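You operate a simulated robot arm through the tools that you are given. There is no shell and no other tool.

You are at the controls of a simulated robot arm. One attempt, no reset.

TASK
Switch the string of lights off and wind it right in.
Fine: lock the reel again.
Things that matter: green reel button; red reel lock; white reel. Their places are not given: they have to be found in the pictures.

Only the result counts: the job must be done as asked and must still hold three seconds after the hand-in. Knocking over, shifting, dropping, spilling or breaking anything else fails it.

THE ROBOT
A 6-joint arm with a two-finger gripper, fixed in place. Base frame: the origin is at the foot of the arm, x ahead of it, y to its left, z up; the work surface is at about z = 900. Lengths are in mm, angles in rad, forces in N, time in s.
With the tool pointing down near the work surface it reaches from about 260 to 720 mm from the base axis. Its first joint turns from -2.897 to 2.897 rad. Payload 1.57 kg.
Tool frame: the origin (TCP) lies between the finger pads and is the grasp point; the fingertips stand 21 mm ahead of it; z points along the fingers, y is the line along which they close. Largest opening 70 mm; the body of the gripper starts 50 mm behind the TCP.
Orientation is told as [roll, pitch, yaw] about the base's x, y, z axes, in that order, counted from this pose: with the fingers straight down and closing along the base's y, the tool's x points along the base's -x, its y along +y and its z along -z.

THE INTERFACE
- The arm moves only by the tool move_arm. Its argument "commands" is a list of rows, each an object (a shift or turn left out is 0, a gripper value left out holds the last) with "travel": the shift along the tool's x, y, z in units of 100 mm (1.0 is 100 mm), a list of three; "delta_rot": the turn, a rotation vector about the tool's x, y, z in units of 45 degrees (1.0 is 45 degrees), a list of three; "hand": the closure in counts, from 0 (fully open) to 255 (shut). In form: [{"travel": [x, y, z], "delta_rot": [rx, ry, rz], "hand": hand}, ...]. A call has 1 to 20 rows; each row is the pose to reach, as a shift and turn from the pose commanded when the call began, along the tool's axes at that moment. A call with a number of a shift or a turn outside -1 to 1 is refused whole. A row lasts 0.2 s, in which the tool goes at most 50 mm and 0.15 rad; a call with a longer step from one row to the next is refused whole, and so is a gripper value outside its range. Where a pose cannot be reached the arm comes as near as it can. A force on the tool above 40 N (or 10 N above the force at the start of the call, whichever is more), or a blocked arm, ends the call early, and 0.2 s more pass. The fingers move at their own pace and stop on an object; they squeeze with about 30 N. The grip force told is the motor's: it shows also when the fingers shut on nothing. Time passes only in rows, and 0.2 s behind the last, so rows that repeat a pose let the fingers close. The reply holds the time, the measured pose of the TCP, the force on the tool along the base axes, the opening and the grip force, in the units named above and with some noise, with the torque about the TCP (base axes, N m) and any sound that the robot's microphone picked up, and new pictures: "pictures" is both (left out), scene, wrist or none.
- Cameras (640 x 400 px; columns grow to the right, rows downward): "scene" is fixed at [47.8, 501.6, 1511]; the picture's right is [-0.51, -0.86, 0.00], its down [-0.55, 0.33, -0.77] and it looks along [0.66, -0.39, -0.64] (base axes); focal length 327 px, centre (320, 200). "wrist" rides on the gripper at [79, 4, -81] in the tool frame; the picture's right is [-0.05, 1.00, 0.00], its down [-0.67, -0.03, -0.75] and it looks along [-0.74, -0.04, 0.67] (tool axes); focal length 256 px, centre (320, 200).
- pixel_to_xyz(camera, pixels): for up to 12 pixels [column, row] of the newest picture of that camera ("zoom" is the newest enlarged one), the place [x, y, z] in the base frame of the surface seen there, good to about 2 mm. It takes no simulated time.
- zoom(camera, box): a new picture of the part [left, top, right, bottom] of that camera's present view, enlarged. It takes no simulated time.
- close_job(): hands the job in; it is judged then, once.

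Unless the task says otherwise, let go and move clear before handing in.

The tools are called by a JSON object that holds its "op" and its "data". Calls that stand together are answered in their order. move_arm: Moves the arm, as the interface text tells. Its arguments: {"type":"object","properties":{"commands":{"type":"array","items":{"type":"object","properties":{"travel":{"type":"array","items":{"type":"number"}},"delta_rot":{"type":"array","items":{"type":"number"}},"hand":{"type":"number"}}}},"pictures":{"type":"string","enum":["both","scene","wrist","none"]}},"required":["commands"]} The other tools are called the same way: pixel_to_xyz (camera, pixels) gives the place of the surface under pixels of a picture; zoom (camera, box) takes an enlarged picture of a part of a camera's view; close_job () hands the job in.

At the start:

```text
time_s: 0.0
tcp_pos: [486.6, -49.7, 1204.3]
tcp_rot: [-0.001, 0.002, -0.001]
ft_force: [-0.2, -0.1, -0.4]
moment: [-0.03, 0.01, 0.0]
finger_gap: 70.1
gripper_force: 0.0
```

scene: 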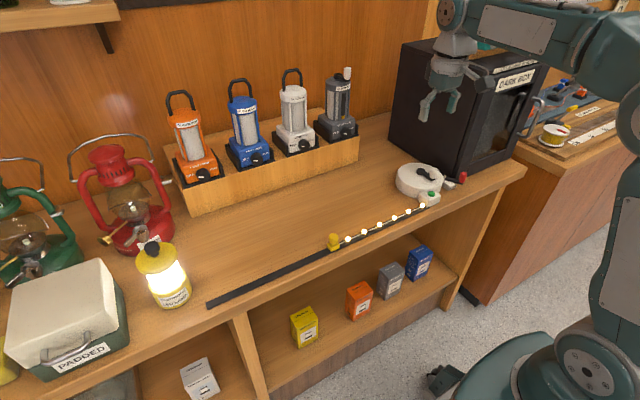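
wrist: 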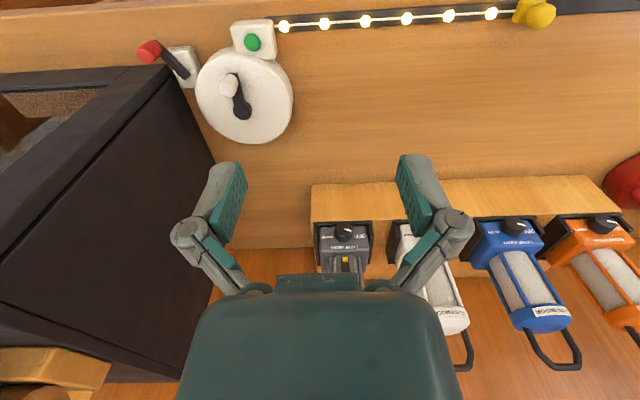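

The reel (white disc with a black crank) sits around scene (420,180), with the green button near (432,195) and a red-tipped lever near (462,176). The lit string runs to a yellow end piece at (333,240). I'll zoom in on these to get details.

{"op": "zoom", "data": {"camera": "scene", "box": [370, 140, 490, 215]}}

{"op": "zoom", "data": {"camera": "wrist", "box": [120, 0, 320, 160]}}

{"op": "pixel_to_xyz", "data": {"camera": "wrist", "pixels": [[252, 42], [229, 87], [241, 108], [149, 51], [175, 65], [185, 60], [245, 130], [210, 95], [284, 27], [540, 14], [520, 10], [265, 75]]}}

```text
5.33 times, centred on (430, 178) of scene
```

zoom: 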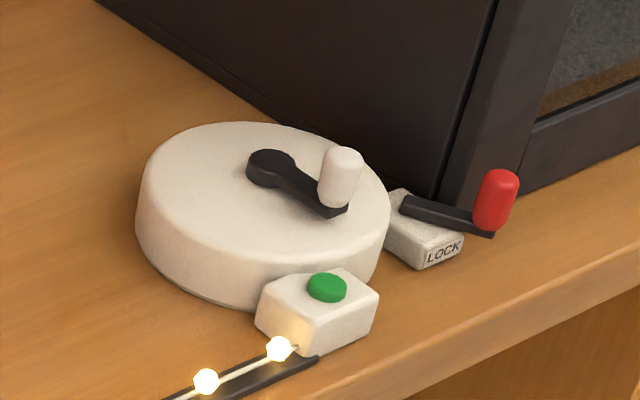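

```text
2.50 times, centred on (220, 80) of wrist
```

zoom: 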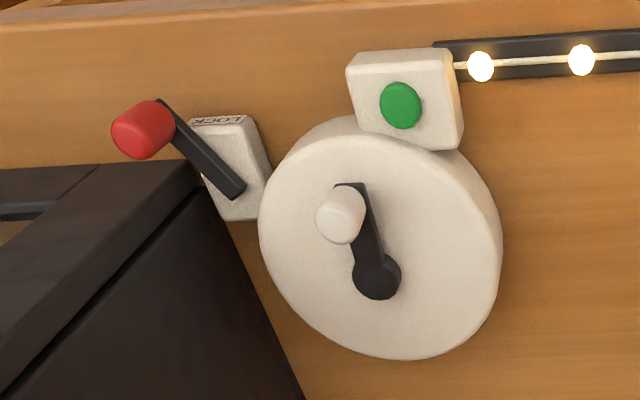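

```text
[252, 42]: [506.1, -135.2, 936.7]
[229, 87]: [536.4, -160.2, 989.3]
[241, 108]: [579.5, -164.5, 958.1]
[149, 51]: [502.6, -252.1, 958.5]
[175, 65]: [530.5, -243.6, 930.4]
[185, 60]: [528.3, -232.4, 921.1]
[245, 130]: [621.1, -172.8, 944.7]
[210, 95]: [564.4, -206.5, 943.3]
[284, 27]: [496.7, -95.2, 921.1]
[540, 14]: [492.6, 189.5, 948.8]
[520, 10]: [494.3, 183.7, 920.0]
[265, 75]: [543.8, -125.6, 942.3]
```

The zoom shows the crank knob, the green button and a lock lever lying near the dark box. I'll measure the box faces, lever pivot, crank hub and string geometry more exactly.

{"op": "pixel_to_xyz", "data": {"camera": "wrist", "pixels": [[168, 67], [175, 100], [195, 140], [214, 160], [100, 100], [150, 150], [100, 200], [40, 85], [130, 75], [60, 110], [180, 180], [222, 185]]}}

{"op": "pixel_to_xyz", "data": {"camera": "zoom", "pixels": [[375, 275], [365, 210], [340, 215], [350, 190], [238, 190], [165, 105], [140, 130], [235, 130], [245, 215], [210, 215], [400, 105], [370, 185]]}}

{"op": "pixel_to_xyz", "data": {"camera": "scene", "pixels": [[333, 241], [333, 236], [424, 205], [348, 239], [210, 304], [463, 175], [447, 183], [432, 194], [421, 172], [434, 171], [398, 181], [460, 160]]}}

```text
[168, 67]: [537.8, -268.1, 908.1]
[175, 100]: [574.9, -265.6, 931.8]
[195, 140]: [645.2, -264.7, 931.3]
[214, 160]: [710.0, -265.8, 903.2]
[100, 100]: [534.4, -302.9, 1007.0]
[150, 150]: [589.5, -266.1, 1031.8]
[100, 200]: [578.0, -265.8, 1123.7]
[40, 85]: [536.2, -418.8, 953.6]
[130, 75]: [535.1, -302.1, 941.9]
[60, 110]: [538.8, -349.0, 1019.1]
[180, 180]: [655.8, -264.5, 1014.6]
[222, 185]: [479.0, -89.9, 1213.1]
```

```text
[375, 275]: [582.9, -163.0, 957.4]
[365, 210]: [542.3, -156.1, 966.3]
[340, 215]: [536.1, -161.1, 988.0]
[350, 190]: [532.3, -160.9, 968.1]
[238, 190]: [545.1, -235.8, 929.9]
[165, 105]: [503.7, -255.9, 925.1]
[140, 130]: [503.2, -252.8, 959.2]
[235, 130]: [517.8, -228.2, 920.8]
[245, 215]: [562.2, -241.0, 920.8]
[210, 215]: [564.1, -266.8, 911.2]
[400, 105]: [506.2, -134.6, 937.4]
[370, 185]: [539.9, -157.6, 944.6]
```

```text
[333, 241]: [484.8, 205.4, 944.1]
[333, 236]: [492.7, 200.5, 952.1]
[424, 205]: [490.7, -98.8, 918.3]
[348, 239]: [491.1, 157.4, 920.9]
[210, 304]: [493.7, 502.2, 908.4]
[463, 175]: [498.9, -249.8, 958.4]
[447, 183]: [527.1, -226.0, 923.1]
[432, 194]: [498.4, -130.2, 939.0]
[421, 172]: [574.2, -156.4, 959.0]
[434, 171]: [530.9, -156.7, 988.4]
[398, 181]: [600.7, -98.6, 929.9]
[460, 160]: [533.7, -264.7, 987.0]
```

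The box occupies x>535, y<-265, the reel hub is near (582,-163), the crank knob near (534,-159) with its top at z≈989, and the button near (502,-133,938). I'll zoom tighter on the lock lever to see how it swings.

{"op": "zoom", "data": {"camera": "scene", "box": [436, 163, 476, 193]}}

{"op": "zoom", "data": {"camera": "wrist", "box": [130, 30, 210, 90]}}

```text
13.33 times, centred on (456, 178) of scene
```

zoom: 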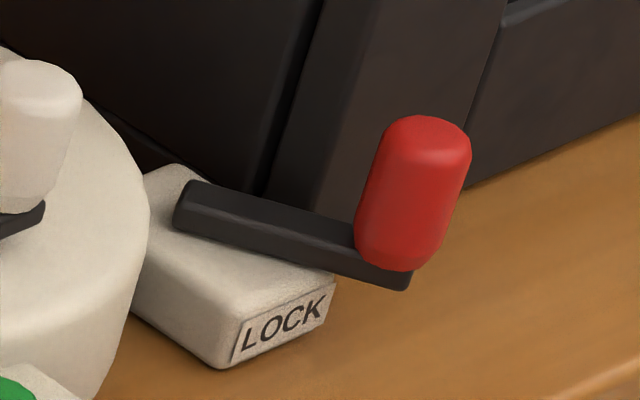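

```text
6.67 times, centred on (170, 60) of wrist
```

zoom: 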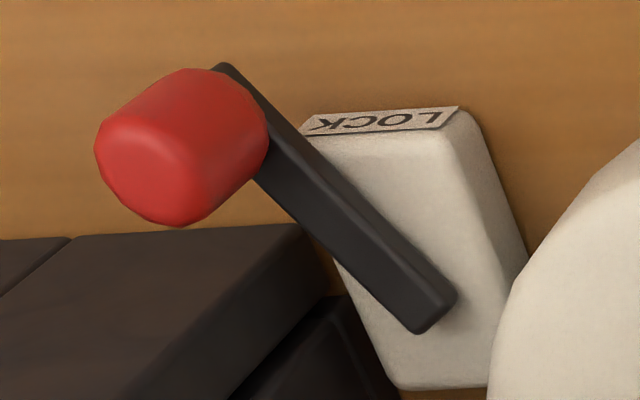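

The red lever pivots near (547,-234) on a vertical axis, with its knob at about (503,-253). I'll do the green button first, so I'm shutting the fingers and moving above (502,-133).

{"op": "move_arm", "data": {"commands": [{"travel": [-0.05, -0.27, 0.3], "hand": 255}, {"travel": [-0.1, -0.55, 0.6], "hand": 255}, {"travel": [-0.154, -0.833, 0.9], "hand": 255}, {"travel": [-0.154, -0.833, 1.0], "hand": 255}, {"travel": [-0.154, -0.833, 1.0], "hand": 255}], "pictures": "both"}}

```text
time_s: 1.2
tcp_pos: [499.6, -133.6, 1104.6]
tcp_rot: [0.0, 0.003, -0.004]
ft_force: [-0.1, 0.3, -0.4]
moment: [0.01, 0.0, 0.0]
finger_gap: 0.0
gripper_force: 28.9
```

scene: 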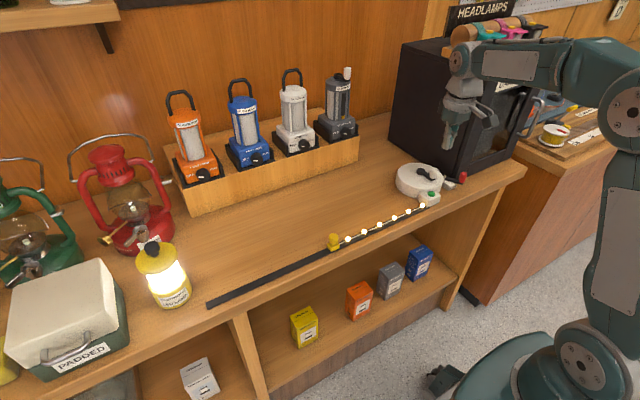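
wrist: 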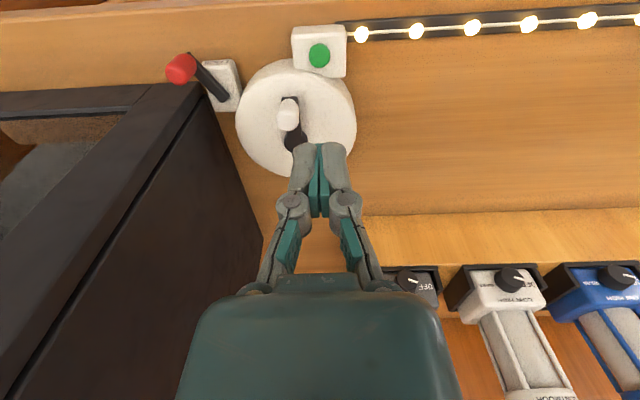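

The fingers are shut above the button, which shows at wrist (319,55). I'll re-measure the button, knob and lever from this closer view.

{"op": "pixel_to_xyz", "data": {"camera": "wrist", "pixels": [[319, 55], [319, 45], [319, 66], [309, 55], [329, 55], [286, 102], [288, 115], [180, 68], [190, 68], [222, 97], [205, 75], [297, 142]]}}

{"op": "zoom", "data": {"camera": "wrist", "box": [150, 10, 390, 160]}}

```text
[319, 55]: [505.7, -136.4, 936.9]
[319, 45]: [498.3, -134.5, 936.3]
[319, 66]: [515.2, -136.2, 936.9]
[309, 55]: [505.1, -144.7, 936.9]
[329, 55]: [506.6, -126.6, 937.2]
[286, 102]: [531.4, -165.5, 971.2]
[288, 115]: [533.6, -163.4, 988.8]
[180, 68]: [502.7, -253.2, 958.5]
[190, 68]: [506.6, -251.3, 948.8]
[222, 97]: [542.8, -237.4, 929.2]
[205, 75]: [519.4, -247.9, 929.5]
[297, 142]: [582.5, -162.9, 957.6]
```

```text
2.67 times, centred on (270, 85) of wrist
```

zoom: 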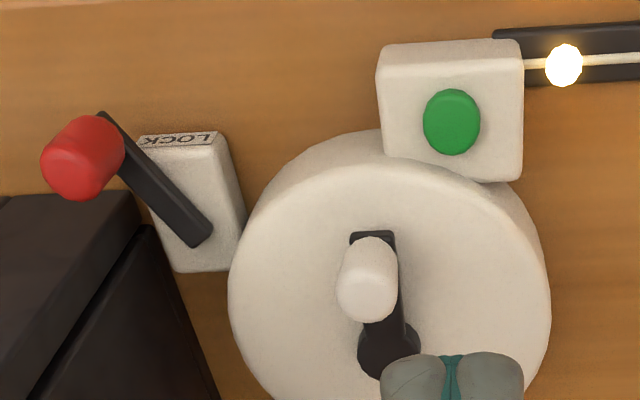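

The button centre is about (506,-135.5) with its top at z=937, so contact should come at TCP z≈958. I'll go down to just above it.

{"op": "move_arm", "data": {"commands": [{"travel": [-0.03, -0.01, 0.4], "hand": 255}, {"travel": [-0.06, -0.02, 0.8], "hand": 255}, {"travel": [-0.06, -0.02, 1.0], "hand": 255}, {"travel": [-0.06, -0.02, 1.0], "hand": 255}], "pictures": "none"}}

{"op": "move_arm", "data": {"commands": [{"travel": [0, 0, 0.2], "hand": 255}, {"travel": [0, 0, 0.35], "hand": 255}, {"travel": [0, 0, 0.35], "hand": 255}], "pictures": "both"}}

```text
time_s: 2.2
tcp_pos: [506.5, -136.8, 1003.7]
tcp_rot: [0.0, 0.0, -0.003]
ft_force: [0.4, -0.5, -0.3]
moment: [-0.03, -0.03, -0.01]
finger_gap: 0.2
gripper_force: 28.4
```

```text
time_s: 3.0
tcp_pos: [506.3, -136.0, 968.6]
tcp_rot: [0.001, 0.0, -0.001]
ft_force: [0.2, 0.5, 0.1]
moment: [0.03, 0.05, 0.0]
finger_gap: 0.1
gripper_force: 29.1
```

scene: 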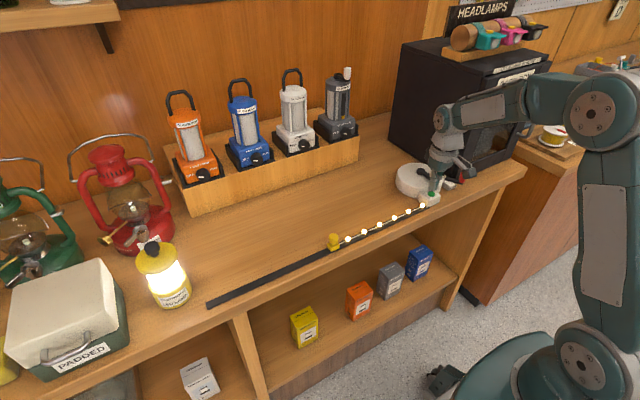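
wrist: 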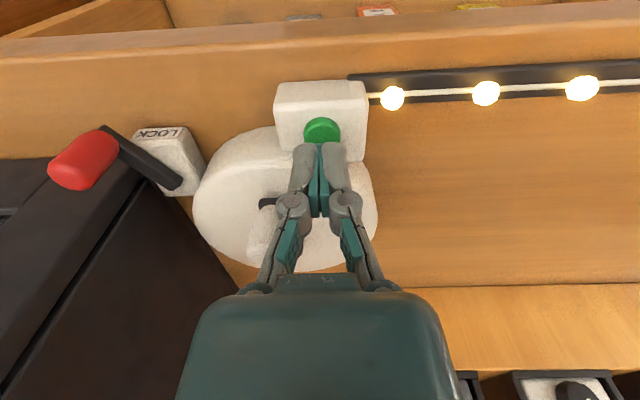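

The fingertips hover about 10 mm above the green button, and the lights are still lit. I'll press in small steps.

{"op": "move_arm", "data": {"commands": [{"travel": [0, 0, 0.07], "hand": 255}, {"travel": [0, 0, 0.1], "hand": 255}, {"travel": [0, 0, 0.12], "hand": 255}, {"travel": [0, 0, 0.135], "hand": 255}, {"travel": [0, 0, 0.135], "hand": 255}], "pictures": "both"}}

```text
time_s: 4.2
tcp_pos: [506.5, -136.2, 955.9]
tcp_rot: [0.001, 0.002, -0.001]
ft_force: [-0.5, -0.4, 0.2]
moment: [0.03, 0.01, 0.01]
finger_gap: 0.1
gripper_force: 28.5
```

scene: 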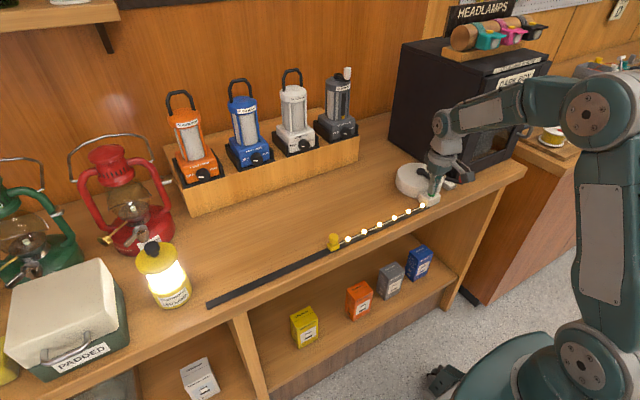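
wrist: 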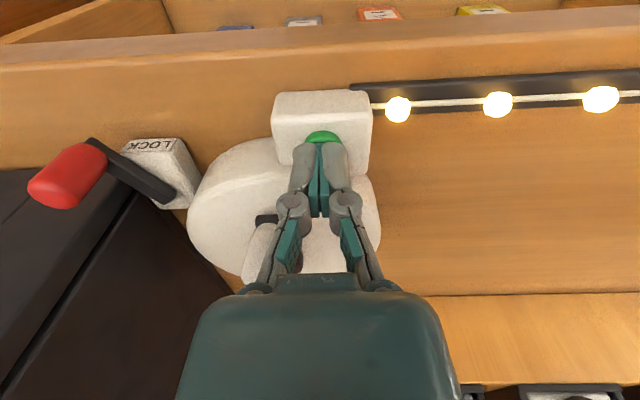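

There's no contact force yet at TCP z=955.9, and the string is still lit. I'll keep pressing in 1.5–2 mm steps.

{"op": "move_arm", "data": {"commands": [{"travel": [0, 0, 0.015], "hand": 255}, {"travel": [0, 0, 0.03], "hand": 255}, {"travel": [0, 0, 0.045], "hand": 255}, {"travel": [0, 0, 0.045], "hand": 255}], "pictures": "both"}}

```text
time_s: 5.2
tcp_pos: [507.0, -135.8, 951.8]
tcp_rot: [0.0, 0.003, -0.002]
ft_force: [-0.4, -1.1, 1.4]
moment: [0.0, 0.02, -0.04]
finger_gap: 0.0
gripper_force: 28.8
heard: click
```

scene: 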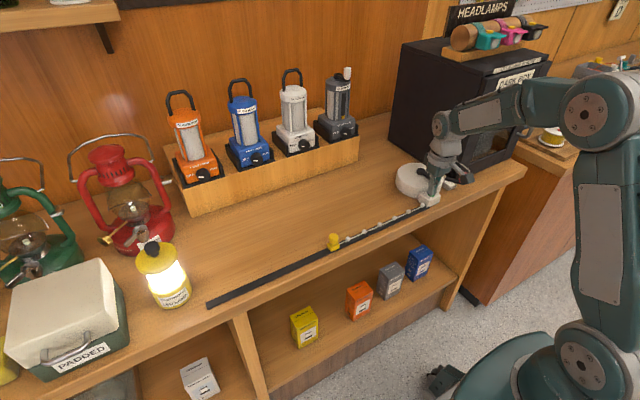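
wrist: 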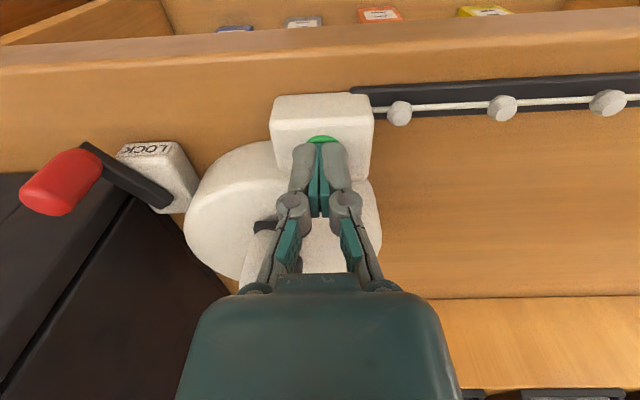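

I heard a click and the bulbs are dark, so the lights are off. Now I'll raise straight up clear of the button before going for the red lever.

{"op": "move_arm", "data": {"commands": [{"travel": [0, 0, -0.3], "hand": 255}, {"travel": [0, 0, -0.7], "hand": 255}, {"travel": [0, 0, -1.0], "hand": 255}, {"travel": [0.3, -0.3, -1.0], "hand": 255}, {"travel": [0.6, -0.6, -1.0], "hand": 255}, {"travel": [0.9, -0.9, -1.0], "hand": 255}, {"travel": [1.0, -1.0, -1.0], "hand": 255}, {"travel": [1.0, -1.0, -1.0], "hand": 255}], "pictures": "both"}}

```text
time_s: 7.0
tcp_pos: [407.0, -235.5, 1051.2]
tcp_rot: [0.001, 0.001, -0.001]
ft_force: [0.0, 0.0, -0.6]
moment: [-0.04, -0.02, -0.02]
finger_gap: 0.0
gripper_force: 28.3
```

scene: 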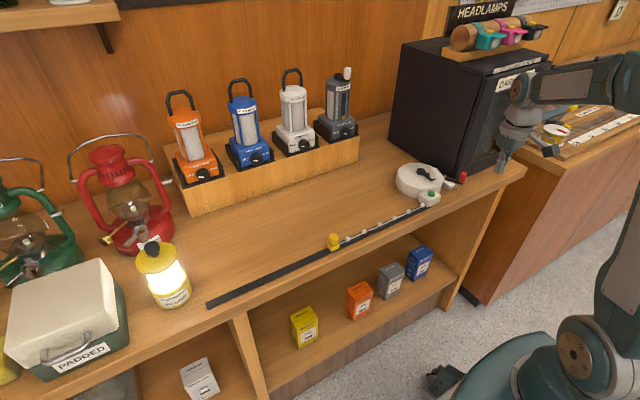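
wrist: 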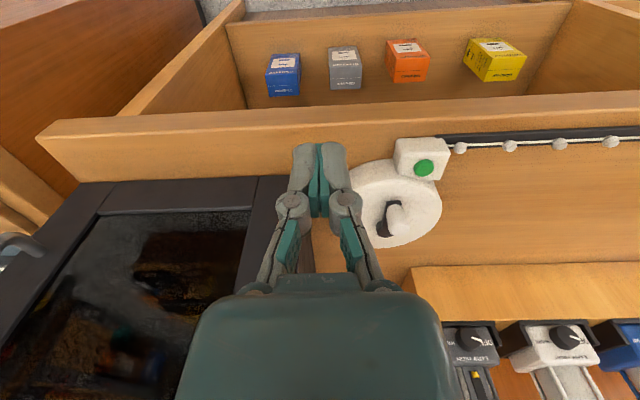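

The lights stay off and the arm is clear. I'll tilt the tool 30° so the hand leans toward the base and stays clear of the dark box, part-open the fingers, and stand off from the red knob.

{"op": "move_arm", "data": {"commands": [{"travel": [-0.14, -0.04, 0.07], "delta_rot": [0, -0.167, 0], "hand": 80}, {"travel": [-0.28, -0.09, 0.14], "delta_rot": [0, -0.334, 0], "hand": 80}, {"travel": [-0.42, -0.13, 0.2], "delta_rot": [0, -0.5, 0], "hand": 80}, {"travel": [-0.56, -0.175, 0.27], "delta_rot": [0, -0.667, 0], "hand": 80}, {"travel": [-0.56, -0.175, 0.27], "delta_rot": [0, -0.667, 0], "hand": 80}], "pictures": "both"}}

```text
time_s: 8.2
tcp_pos: [462.7, -255.7, 1025.8]
tcp_rot: [0.0, -0.523, -0.002]
ft_force: [0.5, -0.3, 0.9]
moment: [-0.03, 0.0, 0.01]
finger_gap: 48.1
gripper_force: 0.1
```

scene: 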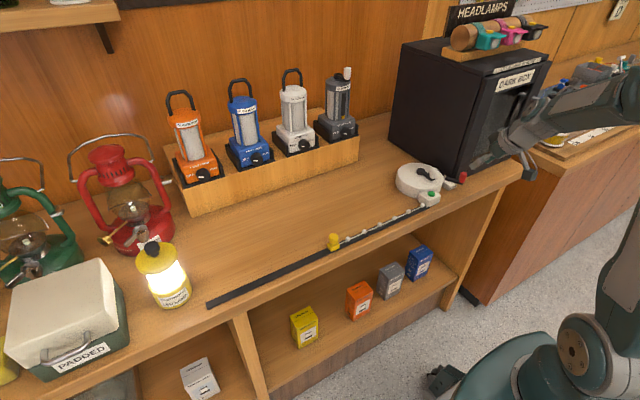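
wrist: 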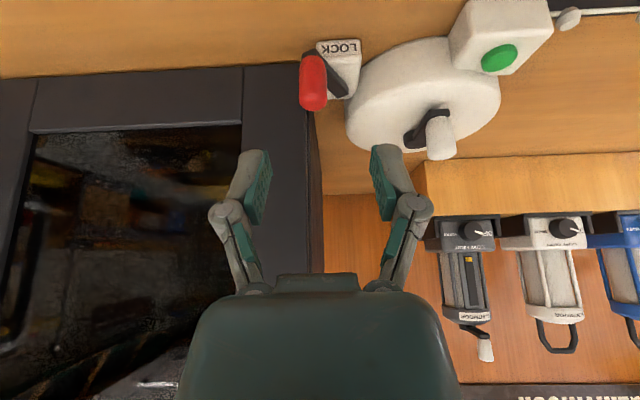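

The fingers are open at about 48 mm and point at the red knob, seen at wrist (313,83). I'll check its exact place and the lever bar.

{"op": "zoom", "data": {"camera": "wrist", "box": [270, 20, 390, 120]}}

{"op": "pixel_to_xyz", "data": {"camera": "wrist", "pixels": [[313, 100], [313, 80], [313, 62], [303, 80], [324, 80], [337, 85], [348, 92], [340, 50], [325, 60], [330, 78]]}}

```text
4.00 times, centred on (330, 70) of wrist
```

zoom: 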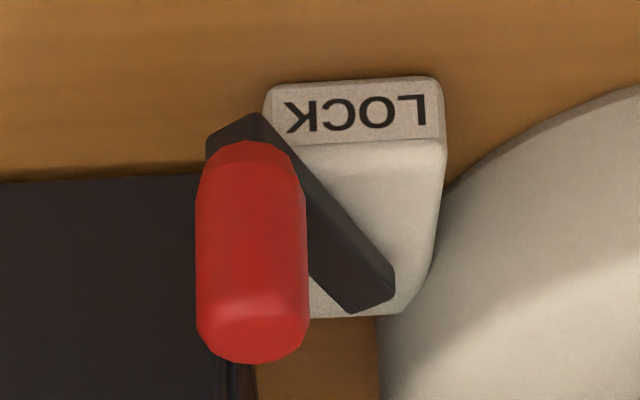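

```text
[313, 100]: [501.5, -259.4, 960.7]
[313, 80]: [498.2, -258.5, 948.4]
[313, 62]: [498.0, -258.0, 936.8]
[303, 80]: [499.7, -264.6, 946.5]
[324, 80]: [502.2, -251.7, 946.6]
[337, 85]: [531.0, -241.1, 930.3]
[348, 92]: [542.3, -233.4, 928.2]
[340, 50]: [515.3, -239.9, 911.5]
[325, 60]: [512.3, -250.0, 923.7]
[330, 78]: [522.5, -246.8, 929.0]
```

The red knob's axis is near (506,-258), with z from 930 to 961. I'll slide in along the tool axis so the fingers straddle it.

{"op": "move_arm", "data": {"commands": [{"travel": [-0.01, -0.02, 0.35], "hand": 80}, {"travel": [-0.015, -0.023, 0.65], "hand": 80}, {"travel": [-0.017, -0.023, 0.8], "hand": 80}, {"travel": [-0.017, -0.023, 0.8], "hand": 80}], "pictures": "both"}}

```text
time_s: 9.2
tcp_pos: [505.2, -256.4, 956.3]
tcp_rot: [0.002, -0.523, -0.002]
ft_force: [0.3, 0.5, 0.3]
moment: [0.0, -0.01, 0.01]
finger_gap: 48.0
gripper_force: 0.2
```

scene: 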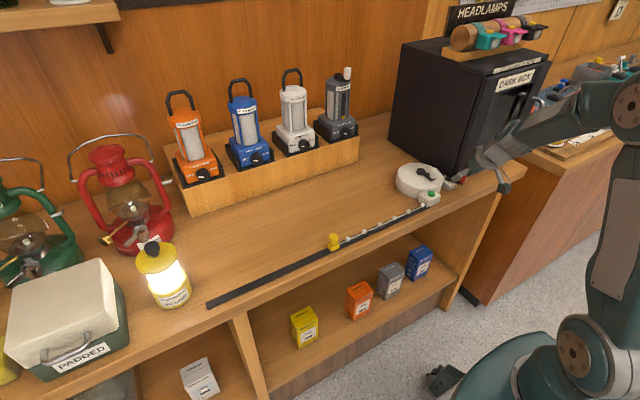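
wrist: 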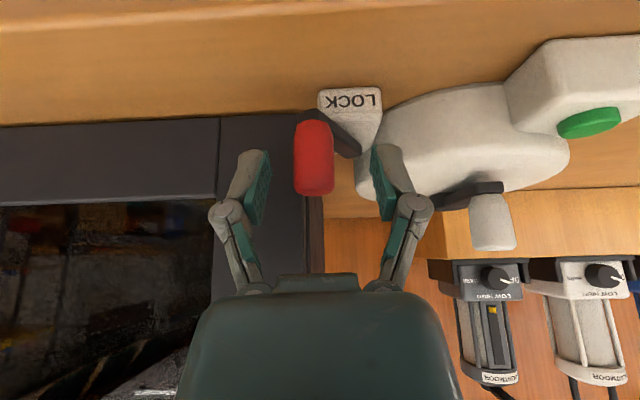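

The fingers straddle the red knob at wrist (314,160) with no contact force. I'll narrow the gap to about 23 mm and ease the lever toward +y.

{"op": "move_arm", "data": {"commands": [{"travel": [0, 0, 0], "hand": 170}, {"travel": [0, 0, 0], "hand": 170}, {"travel": [0.0, 0.05, 0], "hand": 170}, {"travel": [0.02, 0.1, 0.0], "hand": 170}, {"travel": [0.03, 0.15, -0.01], "hand": 170}, {"travel": [0.03, 0.15, -0.01], "hand": 170}], "pictures": "both"}}

```text
time_s: 10.6
tcp_pos: [501.8, -241.5, 955.5]
tcp_rot: [-0.001, -0.522, -0.002]
ft_force: [0.2, -1.3, 0.1]
moment: [-0.01, 0.01, -0.03]
finger_gap: 23.6
gripper_force: 0.1
```

scene: 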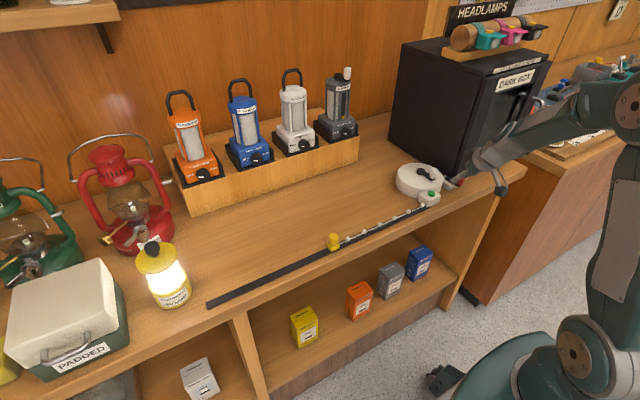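
wrist: 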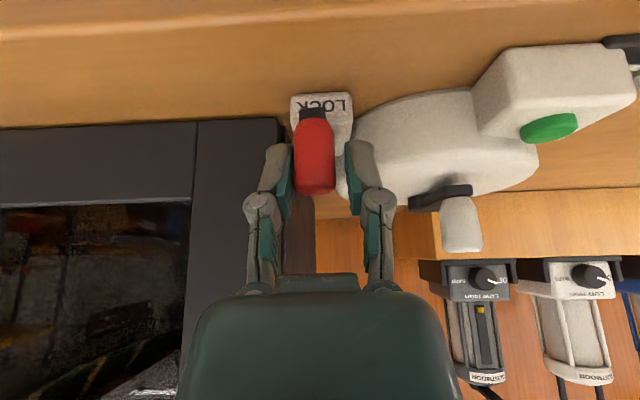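

The lever swings freely (only 1.3 N) and is now about straight out. I'll carry on toward +y to find its stop or a click.

{"op": "move_arm", "data": {"commands": [{"travel": [0.0, 0.05, 0], "hand": 170}, {"travel": [0.0, 0.1, 0.0], "hand": 170}, {"travel": [-0.02, 0.15, 0.01], "hand": 170}, {"travel": [-0.03, 0.2, 0.02], "hand": 170}, {"travel": [-0.03, 0.2, 0.02], "hand": 170}], "pictures": "both"}}

```text
time_s: 11.8
tcp_pos: [504.6, -220.6, 955.2]
tcp_rot: [0.0, -0.522, 0.0]
ft_force: [0.6, 0.0, -0.5]
moment: [-0.03, 0.02, 0.01]
finger_gap: 23.7
gripper_force: 0.3
```

scene: 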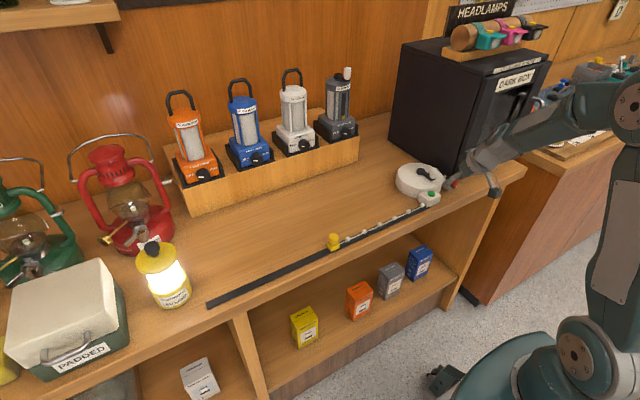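
wrist: 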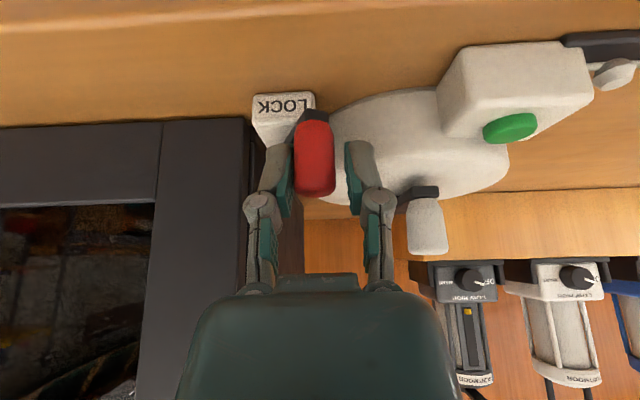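

There's still no stop or click, and the +y finger is getting close to the reel's rim. I'll lift 9 mm so the tips clear the reel top (z≈944), then keep pushing the knob.

{"op": "move_arm", "data": {"commands": [{"travel": [-0.045, 0.0, -0.078], "hand": 170}, {"travel": [-0.05, 0.05, -0.075], "hand": 170}, {"travel": [-0.06, 0.1, -0.065], "hand": 170}, {"travel": [-0.08, 0.15, -0.055], "hand": 170}, {"travel": [-0.08, 0.15, -0.055], "hand": 170}], "pictures": "both"}}

```text
time_s: 13.0
tcp_pos: [508.3, -208.5, 962.2]
tcp_rot: [0.002, -0.522, -0.003]
ft_force: [-10.5, -30.5, -11.6]
moment: [-0.2, 0.11, -0.23]
finger_gap: 42.4
gripper_force: 15.0
```

scene: 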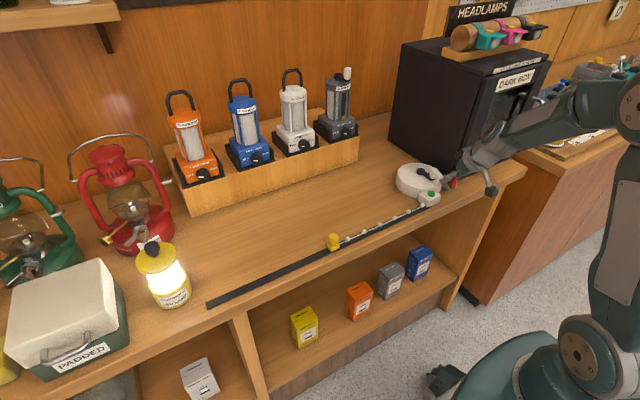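
wrist: 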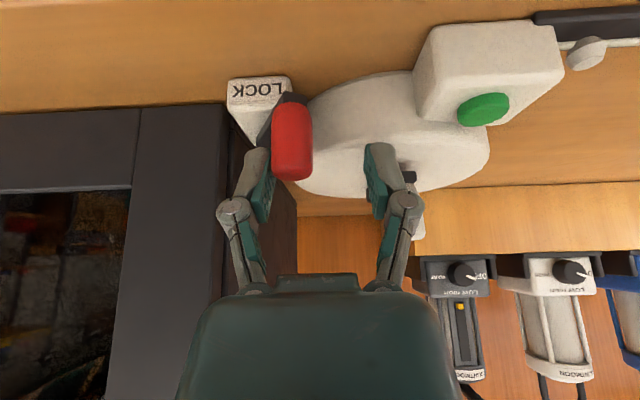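

The force hit 30 N and the fingers were pushed open, so the lever has reached its +y end stop. I'll ease back and look at where the lever stays.

{"op": "move_arm", "data": {"commands": [{"travel": [0, -0.05, 0], "hand": 170}, {"travel": [0, -0.1, -0.05], "hand": 120}, {"travel": [0, -0.1, -0.3], "hand": 100}, {"travel": [0, -0.1, -0.6], "hand": 100}, {"travel": [0, -0.1, -0.9], "hand": 100}, {"travel": [0, -0.1, -0.9], "hand": 100}], "pictures": "both"}}

```text
time_s: 14.4
tcp_pos: [464.4, -216.0, 1042.3]
tcp_rot: [0.0, -0.522, 0.0]
ft_force: [-0.4, -0.4, 1.0]
moment: [0.0, -0.03, 0.0]
finger_gap: 42.8
gripper_force: 0.1
```

scene: 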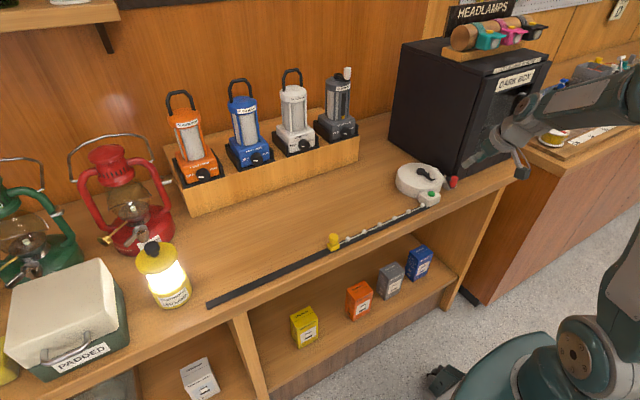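
wrist: 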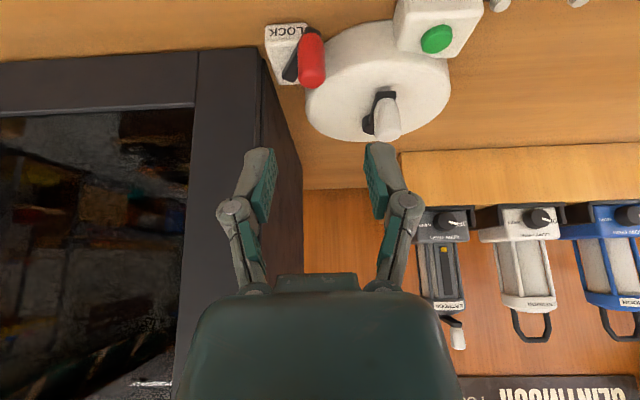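

{"op": "zoom", "data": {"camera": "wrist", "box": [250, 0, 490, 150]}}

{"op": "pixel_to_xyz", "data": {"camera": "wrist", "pixels": [[312, 55], [312, 80], [300, 60], [324, 60], [290, 75], [387, 130], [378, 118], [387, 105], [365, 125], [325, 124], [449, 85], [360, 27]]}}

{"op": "zoom", "data": {"camera": "scene", "box": [380, 150, 480, 215]}}

```text
2.67 times, centred on (370, 75) of wrist
```

zoom: 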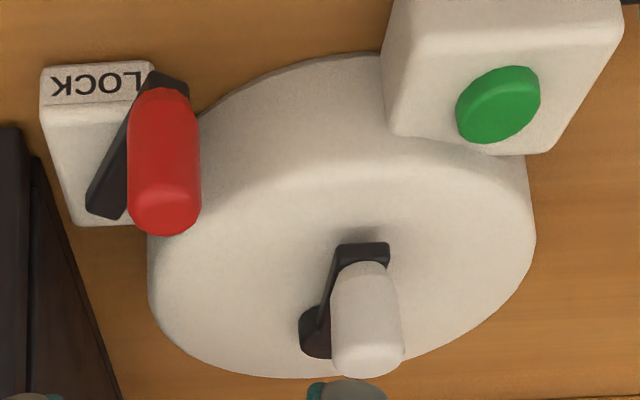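

```text
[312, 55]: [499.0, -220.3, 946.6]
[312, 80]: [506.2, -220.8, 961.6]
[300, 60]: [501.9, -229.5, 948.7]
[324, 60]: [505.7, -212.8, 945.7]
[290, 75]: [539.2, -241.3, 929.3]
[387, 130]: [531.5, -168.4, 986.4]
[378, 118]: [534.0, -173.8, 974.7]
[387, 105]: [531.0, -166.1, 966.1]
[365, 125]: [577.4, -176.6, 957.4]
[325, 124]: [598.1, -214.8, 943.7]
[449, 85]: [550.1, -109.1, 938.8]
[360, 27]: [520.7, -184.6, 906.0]
```

```text
6.15 times, centred on (430, 182) of scene
```

zoom: 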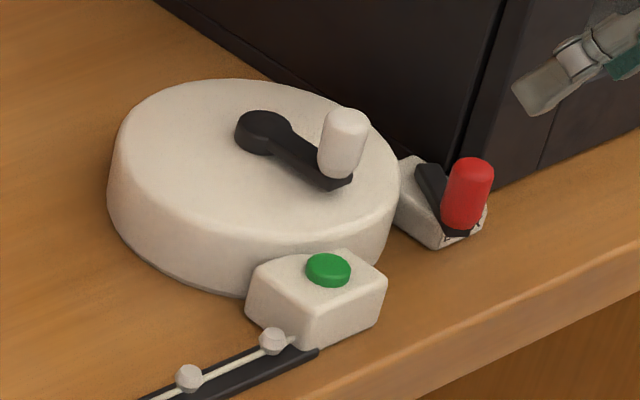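

The lever now rests at its +y stop, with its knob at about (506,-221). Before, it was at (506,-258). Next I'll bring the tool upright and move over toward the crank, ready to yaw it so the fingers close along base x.

{"op": "move_arm", "data": {"commands": [{"travel": [-0.06, 0.12, -0.1], "delta_rot": [0, 0.167, 0], "hand": 100}, {"travel": [-0.12, 0.25, -0.2], "delta_rot": [0, 0.334, 0], "hand": 100}, {"travel": [-0.18, 0.38, -0.31], "delta_rot": [0, 0.5, 0], "hand": 100}, {"travel": [-0.24, 0.5, -0.416], "delta_rot": [0, 0.667, 0], "hand": 100}, {"travel": [-0.24, 0.5, -0.416], "delta_rot": [0, 0.667, 0], "hand": 100}], "pictures": "none"}}

{"op": "move_arm", "data": {"commands": [{"travel": [0, 0, -0.1], "delta_rot": [0, 0, 0.167], "hand": 100}, {"travel": [0, 0, -0.2], "delta_rot": [0, 0, 0.334], "hand": 100}, {"travel": [0, 0, -0.2], "delta_rot": [0, 0, 0.5], "hand": 100}, {"travel": [0, 0, -0.2], "delta_rot": [0, 0, 0.667], "hand": 100}, {"travel": [0, 0, -0.2], "delta_rot": [0, 0, 0.834], "hand": 100}, {"travel": [0, 0, -0.2], "delta_rot": [0, 0, 1.0], "hand": 100}, {"travel": [0, 0, -0.2], "delta_rot": [0, 0, 1.0], "hand": 100}], "pictures": "none"}}

{"op": "move_arm", "data": {"commands": [{"travel": [0, 0, 0], "delta_rot": [0, 0, 0.167], "hand": 100}, {"travel": [0, 0, 0], "delta_rot": [0, 0, 0.334], "hand": 100}, {"travel": [0, 0, 0], "delta_rot": [0, 0, 0.5], "hand": 100}, {"travel": [0, 0, 0], "delta_rot": [0, 0, 0.667], "hand": 100}, {"travel": [0, 0, 0], "delta_rot": [0, 0, 0.834], "hand": 100}, {"travel": [0, 0, 0], "delta_rot": [0, 0, 1.0], "hand": 100}, {"travel": [0, 0, 0], "delta_rot": [0, 0, 1.0], "hand": 100}], "pictures": "both"}}

```text
time_s: 15.6
tcp_pos: [465.2, -165.9, 1091.8]
tcp_rot: [0.0, 0.001, -0.002]
ft_force: [-0.5, -0.4, 0.2]
moment: [-0.02, -0.02, -0.02]
finger_gap: 42.5
gripper_force: 0.0
```

```text
time_s: 17.2
tcp_pos: [464.4, -166.6, 1109.8]
tcp_rot: [0.0, 0.003, -0.786]
ft_force: [0.0, 0.3, 0.6]
moment: [-0.03, -0.01, -0.01]
finger_gap: 42.4
gripper_force: 0.1
```

```text
time_s: 18.8
tcp_pos: [464.7, -167.3, 1109.4]
tcp_rot: [-0.002, 0.002, -1.573]
ft_force: [-0.1, -0.7, 0.3]
moment: [-0.03, -0.02, 0.02]
finger_gap: 42.7
gripper_force: 0.1
```

scene: 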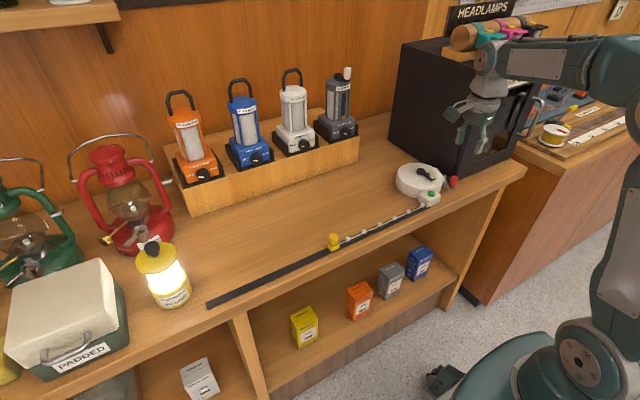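
wrist: 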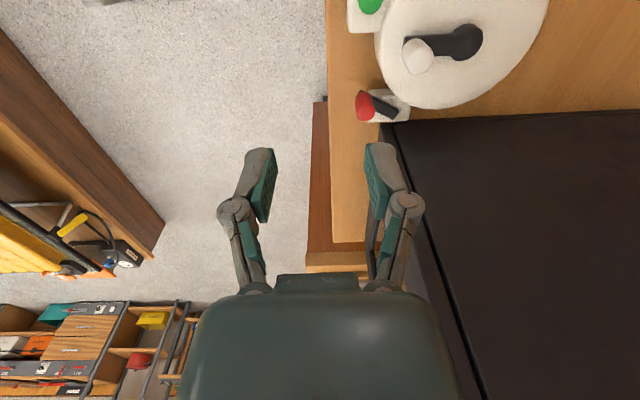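

The tool is upright with the fingers closing along x, and the wrist camera now sees the crank knob at (418,57) and hub at (468,42). I'll take several points to fix the crank circle.

{"op": "pixel_to_xyz", "data": {"camera": "wrist", "pixels": [[418, 57], [418, 68], [404, 57], [430, 57], [468, 42], [480, 42], [466, 57], [466, 28], [545, 20], [445, 107], [380, 60], [406, 40]]}}

{"op": "zoom", "data": {"camera": "wrist", "box": [340, 0, 560, 130]}}

```text
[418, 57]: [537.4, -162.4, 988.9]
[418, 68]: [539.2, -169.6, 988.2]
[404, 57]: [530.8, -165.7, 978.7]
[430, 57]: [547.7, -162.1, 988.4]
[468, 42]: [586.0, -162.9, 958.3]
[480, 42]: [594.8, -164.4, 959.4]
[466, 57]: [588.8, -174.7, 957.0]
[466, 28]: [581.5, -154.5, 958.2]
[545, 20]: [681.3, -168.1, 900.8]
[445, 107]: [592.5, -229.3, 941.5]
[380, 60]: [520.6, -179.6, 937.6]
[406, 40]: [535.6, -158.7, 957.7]
```

```text
2.91 times, centred on (450, 65) of wrist
```

zoom: 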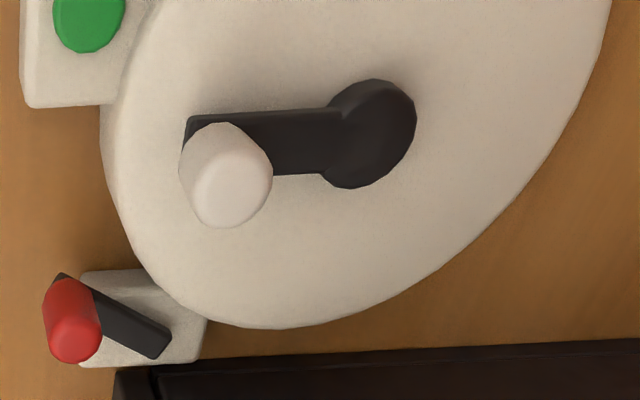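

The hub centre looks close to (586,-165) and the knob close to (538.5,-167). I'll refine both with points on the zoomed picture, and check the lantern rack and box top for clearance.

{"op": "pixel_to_xyz", "data": {"camera": "zoom", "pixels": [[230, 190], [210, 190], [255, 190], [230, 165], [230, 215], [375, 130], [412, 120], [350, 183], [372, 85], [330, 165], [200, 125], [182, 170]]}}

{"op": "pixel_to_xyz", "data": {"camera": "scene", "pixels": [[410, 45], [480, 70], [400, 130], [335, 130], [340, 100], [355, 150], [320, 125], [361, 147], [347, 75], [510, 60]]}}

```text
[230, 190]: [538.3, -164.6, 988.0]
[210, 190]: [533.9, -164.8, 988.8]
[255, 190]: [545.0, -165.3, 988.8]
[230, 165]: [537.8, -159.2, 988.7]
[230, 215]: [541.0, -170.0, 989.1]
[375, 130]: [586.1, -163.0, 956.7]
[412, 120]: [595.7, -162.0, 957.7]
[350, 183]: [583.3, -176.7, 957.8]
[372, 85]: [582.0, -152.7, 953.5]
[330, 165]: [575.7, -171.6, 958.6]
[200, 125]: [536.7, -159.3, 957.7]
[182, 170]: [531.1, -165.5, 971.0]
```

```text
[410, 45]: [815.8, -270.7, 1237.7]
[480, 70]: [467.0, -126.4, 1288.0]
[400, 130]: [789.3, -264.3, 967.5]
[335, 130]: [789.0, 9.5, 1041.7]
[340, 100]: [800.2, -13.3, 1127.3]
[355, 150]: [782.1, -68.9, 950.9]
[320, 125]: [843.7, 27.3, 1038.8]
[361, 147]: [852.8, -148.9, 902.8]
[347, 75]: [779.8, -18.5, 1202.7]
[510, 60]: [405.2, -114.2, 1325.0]
```

The crank pivots at about (584.5,-164.7) with radius ≈45.5, and the knob is at (539,-165), z 958–989. I'll lean the tool 15° toward +y to keep the wrist off the box wall (y=-265) and stand off above the knob.

{"op": "move_arm", "data": {"commands": [{"travel": [0.06, 0.25, 0.2], "delta_rot": [0, -0.111, 0], "hand": 100}, {"travel": [0.12, 0.5, 0.4], "delta_rot": [0, -0.222, 0], "hand": 100}, {"travel": [0.178, 0.743, 0.6], "delta_rot": [0, -0.333, 0], "hand": 100}, {"travel": [0.178, 0.743, 0.67], "delta_rot": [0, -0.333, 0], "hand": 100}, {"travel": [0.178, 0.743, 0.67], "delta_rot": [0, -0.333, 0], "hand": 100}], "pictures": "both"}}

```text
time_s: 20.0
tcp_pos: [538.9, -147.9, 1043.7]
tcp_rot: [0.0, -0.261, -1.57]
ft_force: [-0.8, 0.4, -0.2]
moment: [-0.03, -0.02, 0.01]
finger_gap: 42.7
gripper_force: 0.1
```

scene: 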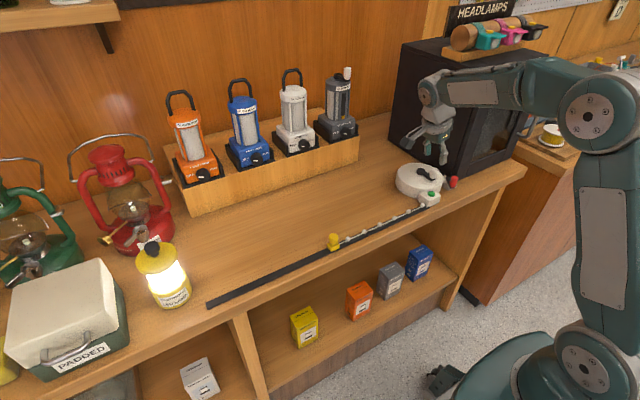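
wrist: 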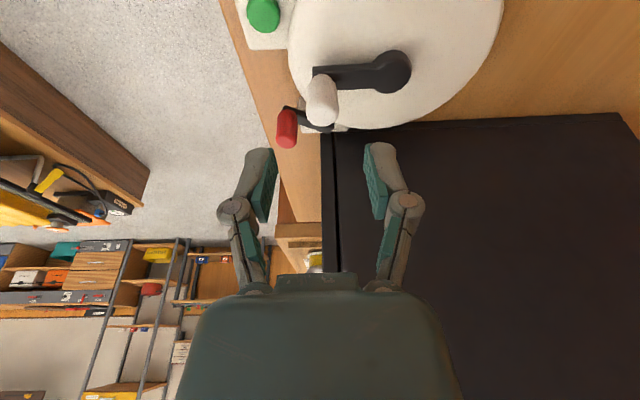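

The knob at wrist (321,98) sits centred between the open fingers. I'll slide down along the tool axis to straddle it, keeping the tips above the crank arm (z≈958).

{"op": "move_arm", "data": {"commands": [{"travel": [0, 0, 0.3], "hand": 100}, {"travel": [-0.01, 0, 0.55], "hand": 100}, {"travel": [-0.01, 0, 0.61], "hand": 100}, {"travel": [-0.01, 0, 0.61], "hand": 100}], "pictures": "both"}}

```text
time_s: 21.0
tcp_pos: [538.5, -164.9, 984.4]
tcp_rot: [-0.002, -0.263, -1.575]
ft_force: [0.9, 0.5, 0.0]
moment: [0.0, -0.05, 0.0]
finger_gap: 42.6
gripper_force: 0.1
```

scene: 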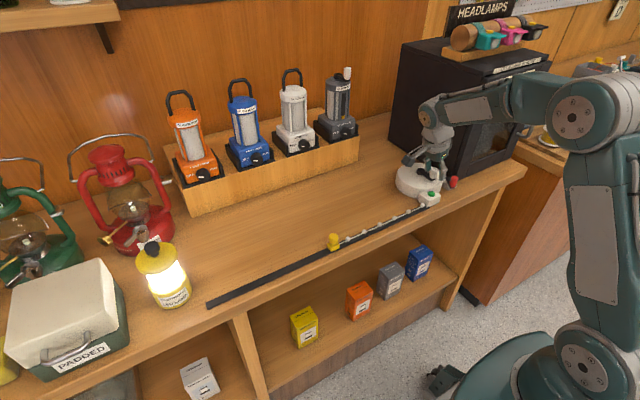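
wrist: 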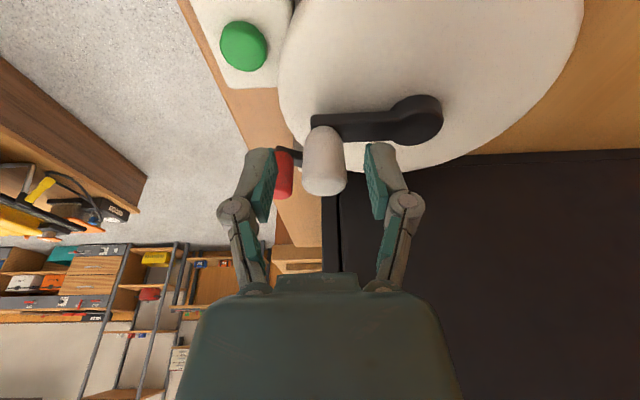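

The fingers straddle the white knob at wrist (323,160) with no contact. I'll close on it and check the gap and the force.

{"op": "move_arm", "data": {"commands": [{"travel": [0, 0, 0], "hand": 255}, {"travel": [0, 0, 0], "hand": 255}, {"travel": [0, 0, 0], "hand": 255}], "pictures": "wrist"}}

```text
time_s: 21.8
tcp_pos: [539.8, -164.7, 986.0]
tcp_rot: [0.003, -0.264, -1.57]
ft_force: [22.8, -0.8, 6.8]
moment: [0.02, -0.11, 0.02]
finger_gap: 19.3
gripper_force: 31.8
```

wrist: 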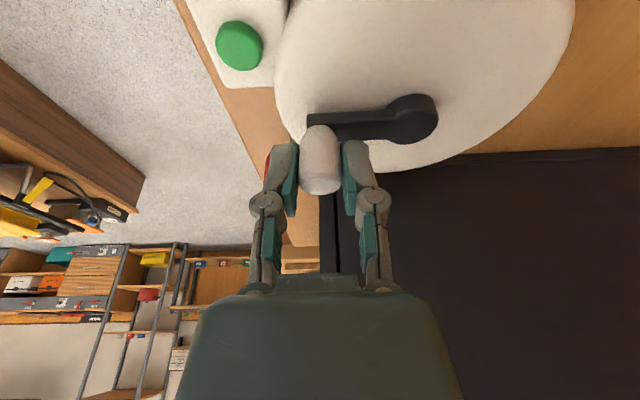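

The knob is gripped (gap 19.3 mm), but a +22.8 N x force says its axis is a millimetre or two further in +x. I'll shift the command +2 mm in x to relax that, then read again.

{"op": "move_arm", "data": {"commands": [{"travel": [0, 0.01, 0], "hand": 255}, {"travel": [0, 0.02, 0], "hand": 255}, {"travel": [0, 0.02, 0], "hand": 255}], "pictures": "none"}}

```text
time_s: 22.6
tcp_pos: [538.7, -164.3, 986.1]
tcp_rot: [0.0, -0.262, -1.574]
ft_force: [12.8, 0.4, 19.0]
moment: [0.15, -0.05, 0.04]
finger_gap: 19.4
gripper_force: 32.2
```

Now there's +19 N upward, so the closing fingertips are probably riding on the crank arm. I'll loosen, lift 4 mm and grip again.

{"op": "move_arm", "data": {"commands": [{"travel": [0, 0, 0], "hand": 150}, {"travel": [0, 0, 0], "hand": 150}, {"travel": [-0.01, 0, -0.039], "hand": 150}, {"travel": [-0.01, 0, -0.039], "hand": 150}], "pictures": "wrist"}}

```text
time_s: 23.6
tcp_pos: [540.6, -163.8, 987.6]
tcp_rot: [0.0, -0.262, -1.571]
ft_force: [-0.2, -0.3, 0.4]
moment: [0.01, -0.03, 0.0]
finger_gap: 28.9
gripper_force: 0.0
```

wrist: 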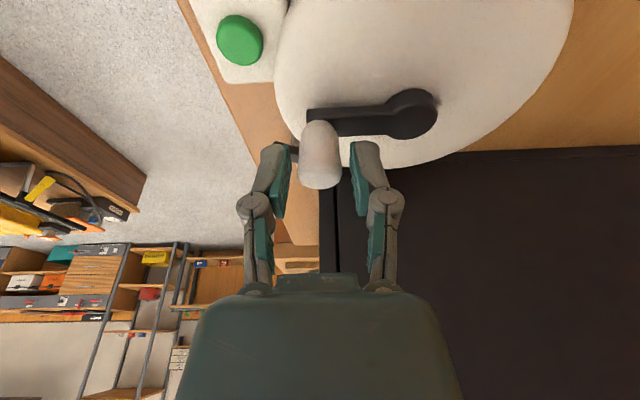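

With the fingers loose the force is zero, and the knob looks centred at wrist (320,155). I'll close again at this slightly higher pose.

{"op": "move_arm", "data": {"commands": [{"travel": [0, 0, 0], "hand": 255}, {"travel": [0, 0, 0], "hand": 255}, {"travel": [0, 0, 0], "hand": 255}], "pictures": "none"}}

```text
time_s: 24.4
tcp_pos: [540.3, -166.0, 988.9]
tcp_rot: [-0.002, -0.262, -1.575]
ft_force: [-5.9, 0.5, 5.5]
moment: [0.16, 0.07, 0.0]
finger_gap: 19.3
gripper_force: 32.4
```

The grip is balanced now (about 6 N). I'll try a small 12° turn counter-clockwise, seen from above, which should draw the string toward the reel.

{"op": "move_arm", "data": {"commands": [{"travel": [-0.0225, 0.001, 0.006], "hand": 255}, {"travel": [-0.0449, 0.0024, 0.012], "hand": 255}, {"travel": [-0.067, 0.005, 0.018], "hand": 255}, {"travel": [-0.0894, 0.0097, 0.024], "hand": 255}, {"travel": [-0.0894, 0.0097, 0.024], "hand": 255}], "pictures": "both"}}

```text
time_s: 25.6
tcp_pos: [540.1, -175.1, 989.7]
tcp_rot: [0.0, -0.262, -1.572]
ft_force: [-8.3, -0.9, 7.4]
moment: [-0.13, 0.07, -0.02]
finger_gap: 19.6
gripper_force: 31.8
```

scene: 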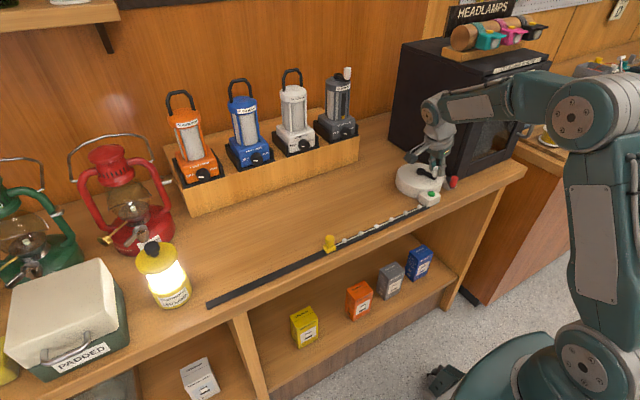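
wrist: 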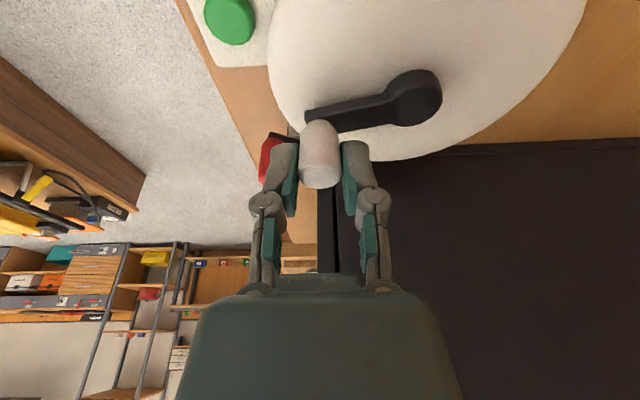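

The crank moves freely, so the reel is unlocked. But the yellow end piece seems to have moved from scene (333,241) to (329,243), which is outward. I'll check that precisely.

{"op": "zoom", "data": {"camera": "scene", "box": [300, 220, 360, 260]}}

{"op": "pixel_to_xyz", "data": {"camera": "scene", "pixels": [[329, 238], [330, 243], [329, 246], [424, 205]]}}

```text
10.00 times, centred on (330, 240) of scene
```

zoom: 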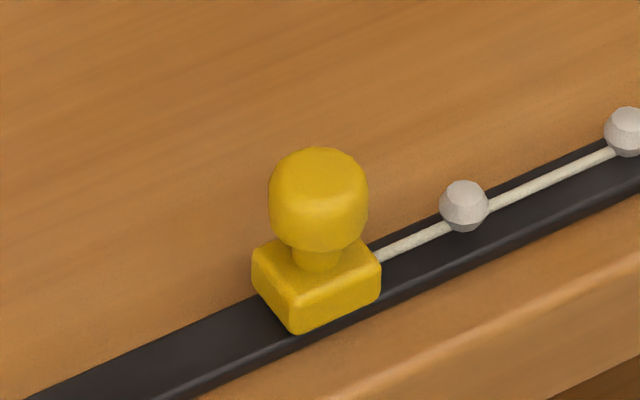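

```text
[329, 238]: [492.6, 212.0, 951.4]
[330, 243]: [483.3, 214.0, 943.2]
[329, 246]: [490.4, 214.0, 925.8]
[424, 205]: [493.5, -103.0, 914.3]
```

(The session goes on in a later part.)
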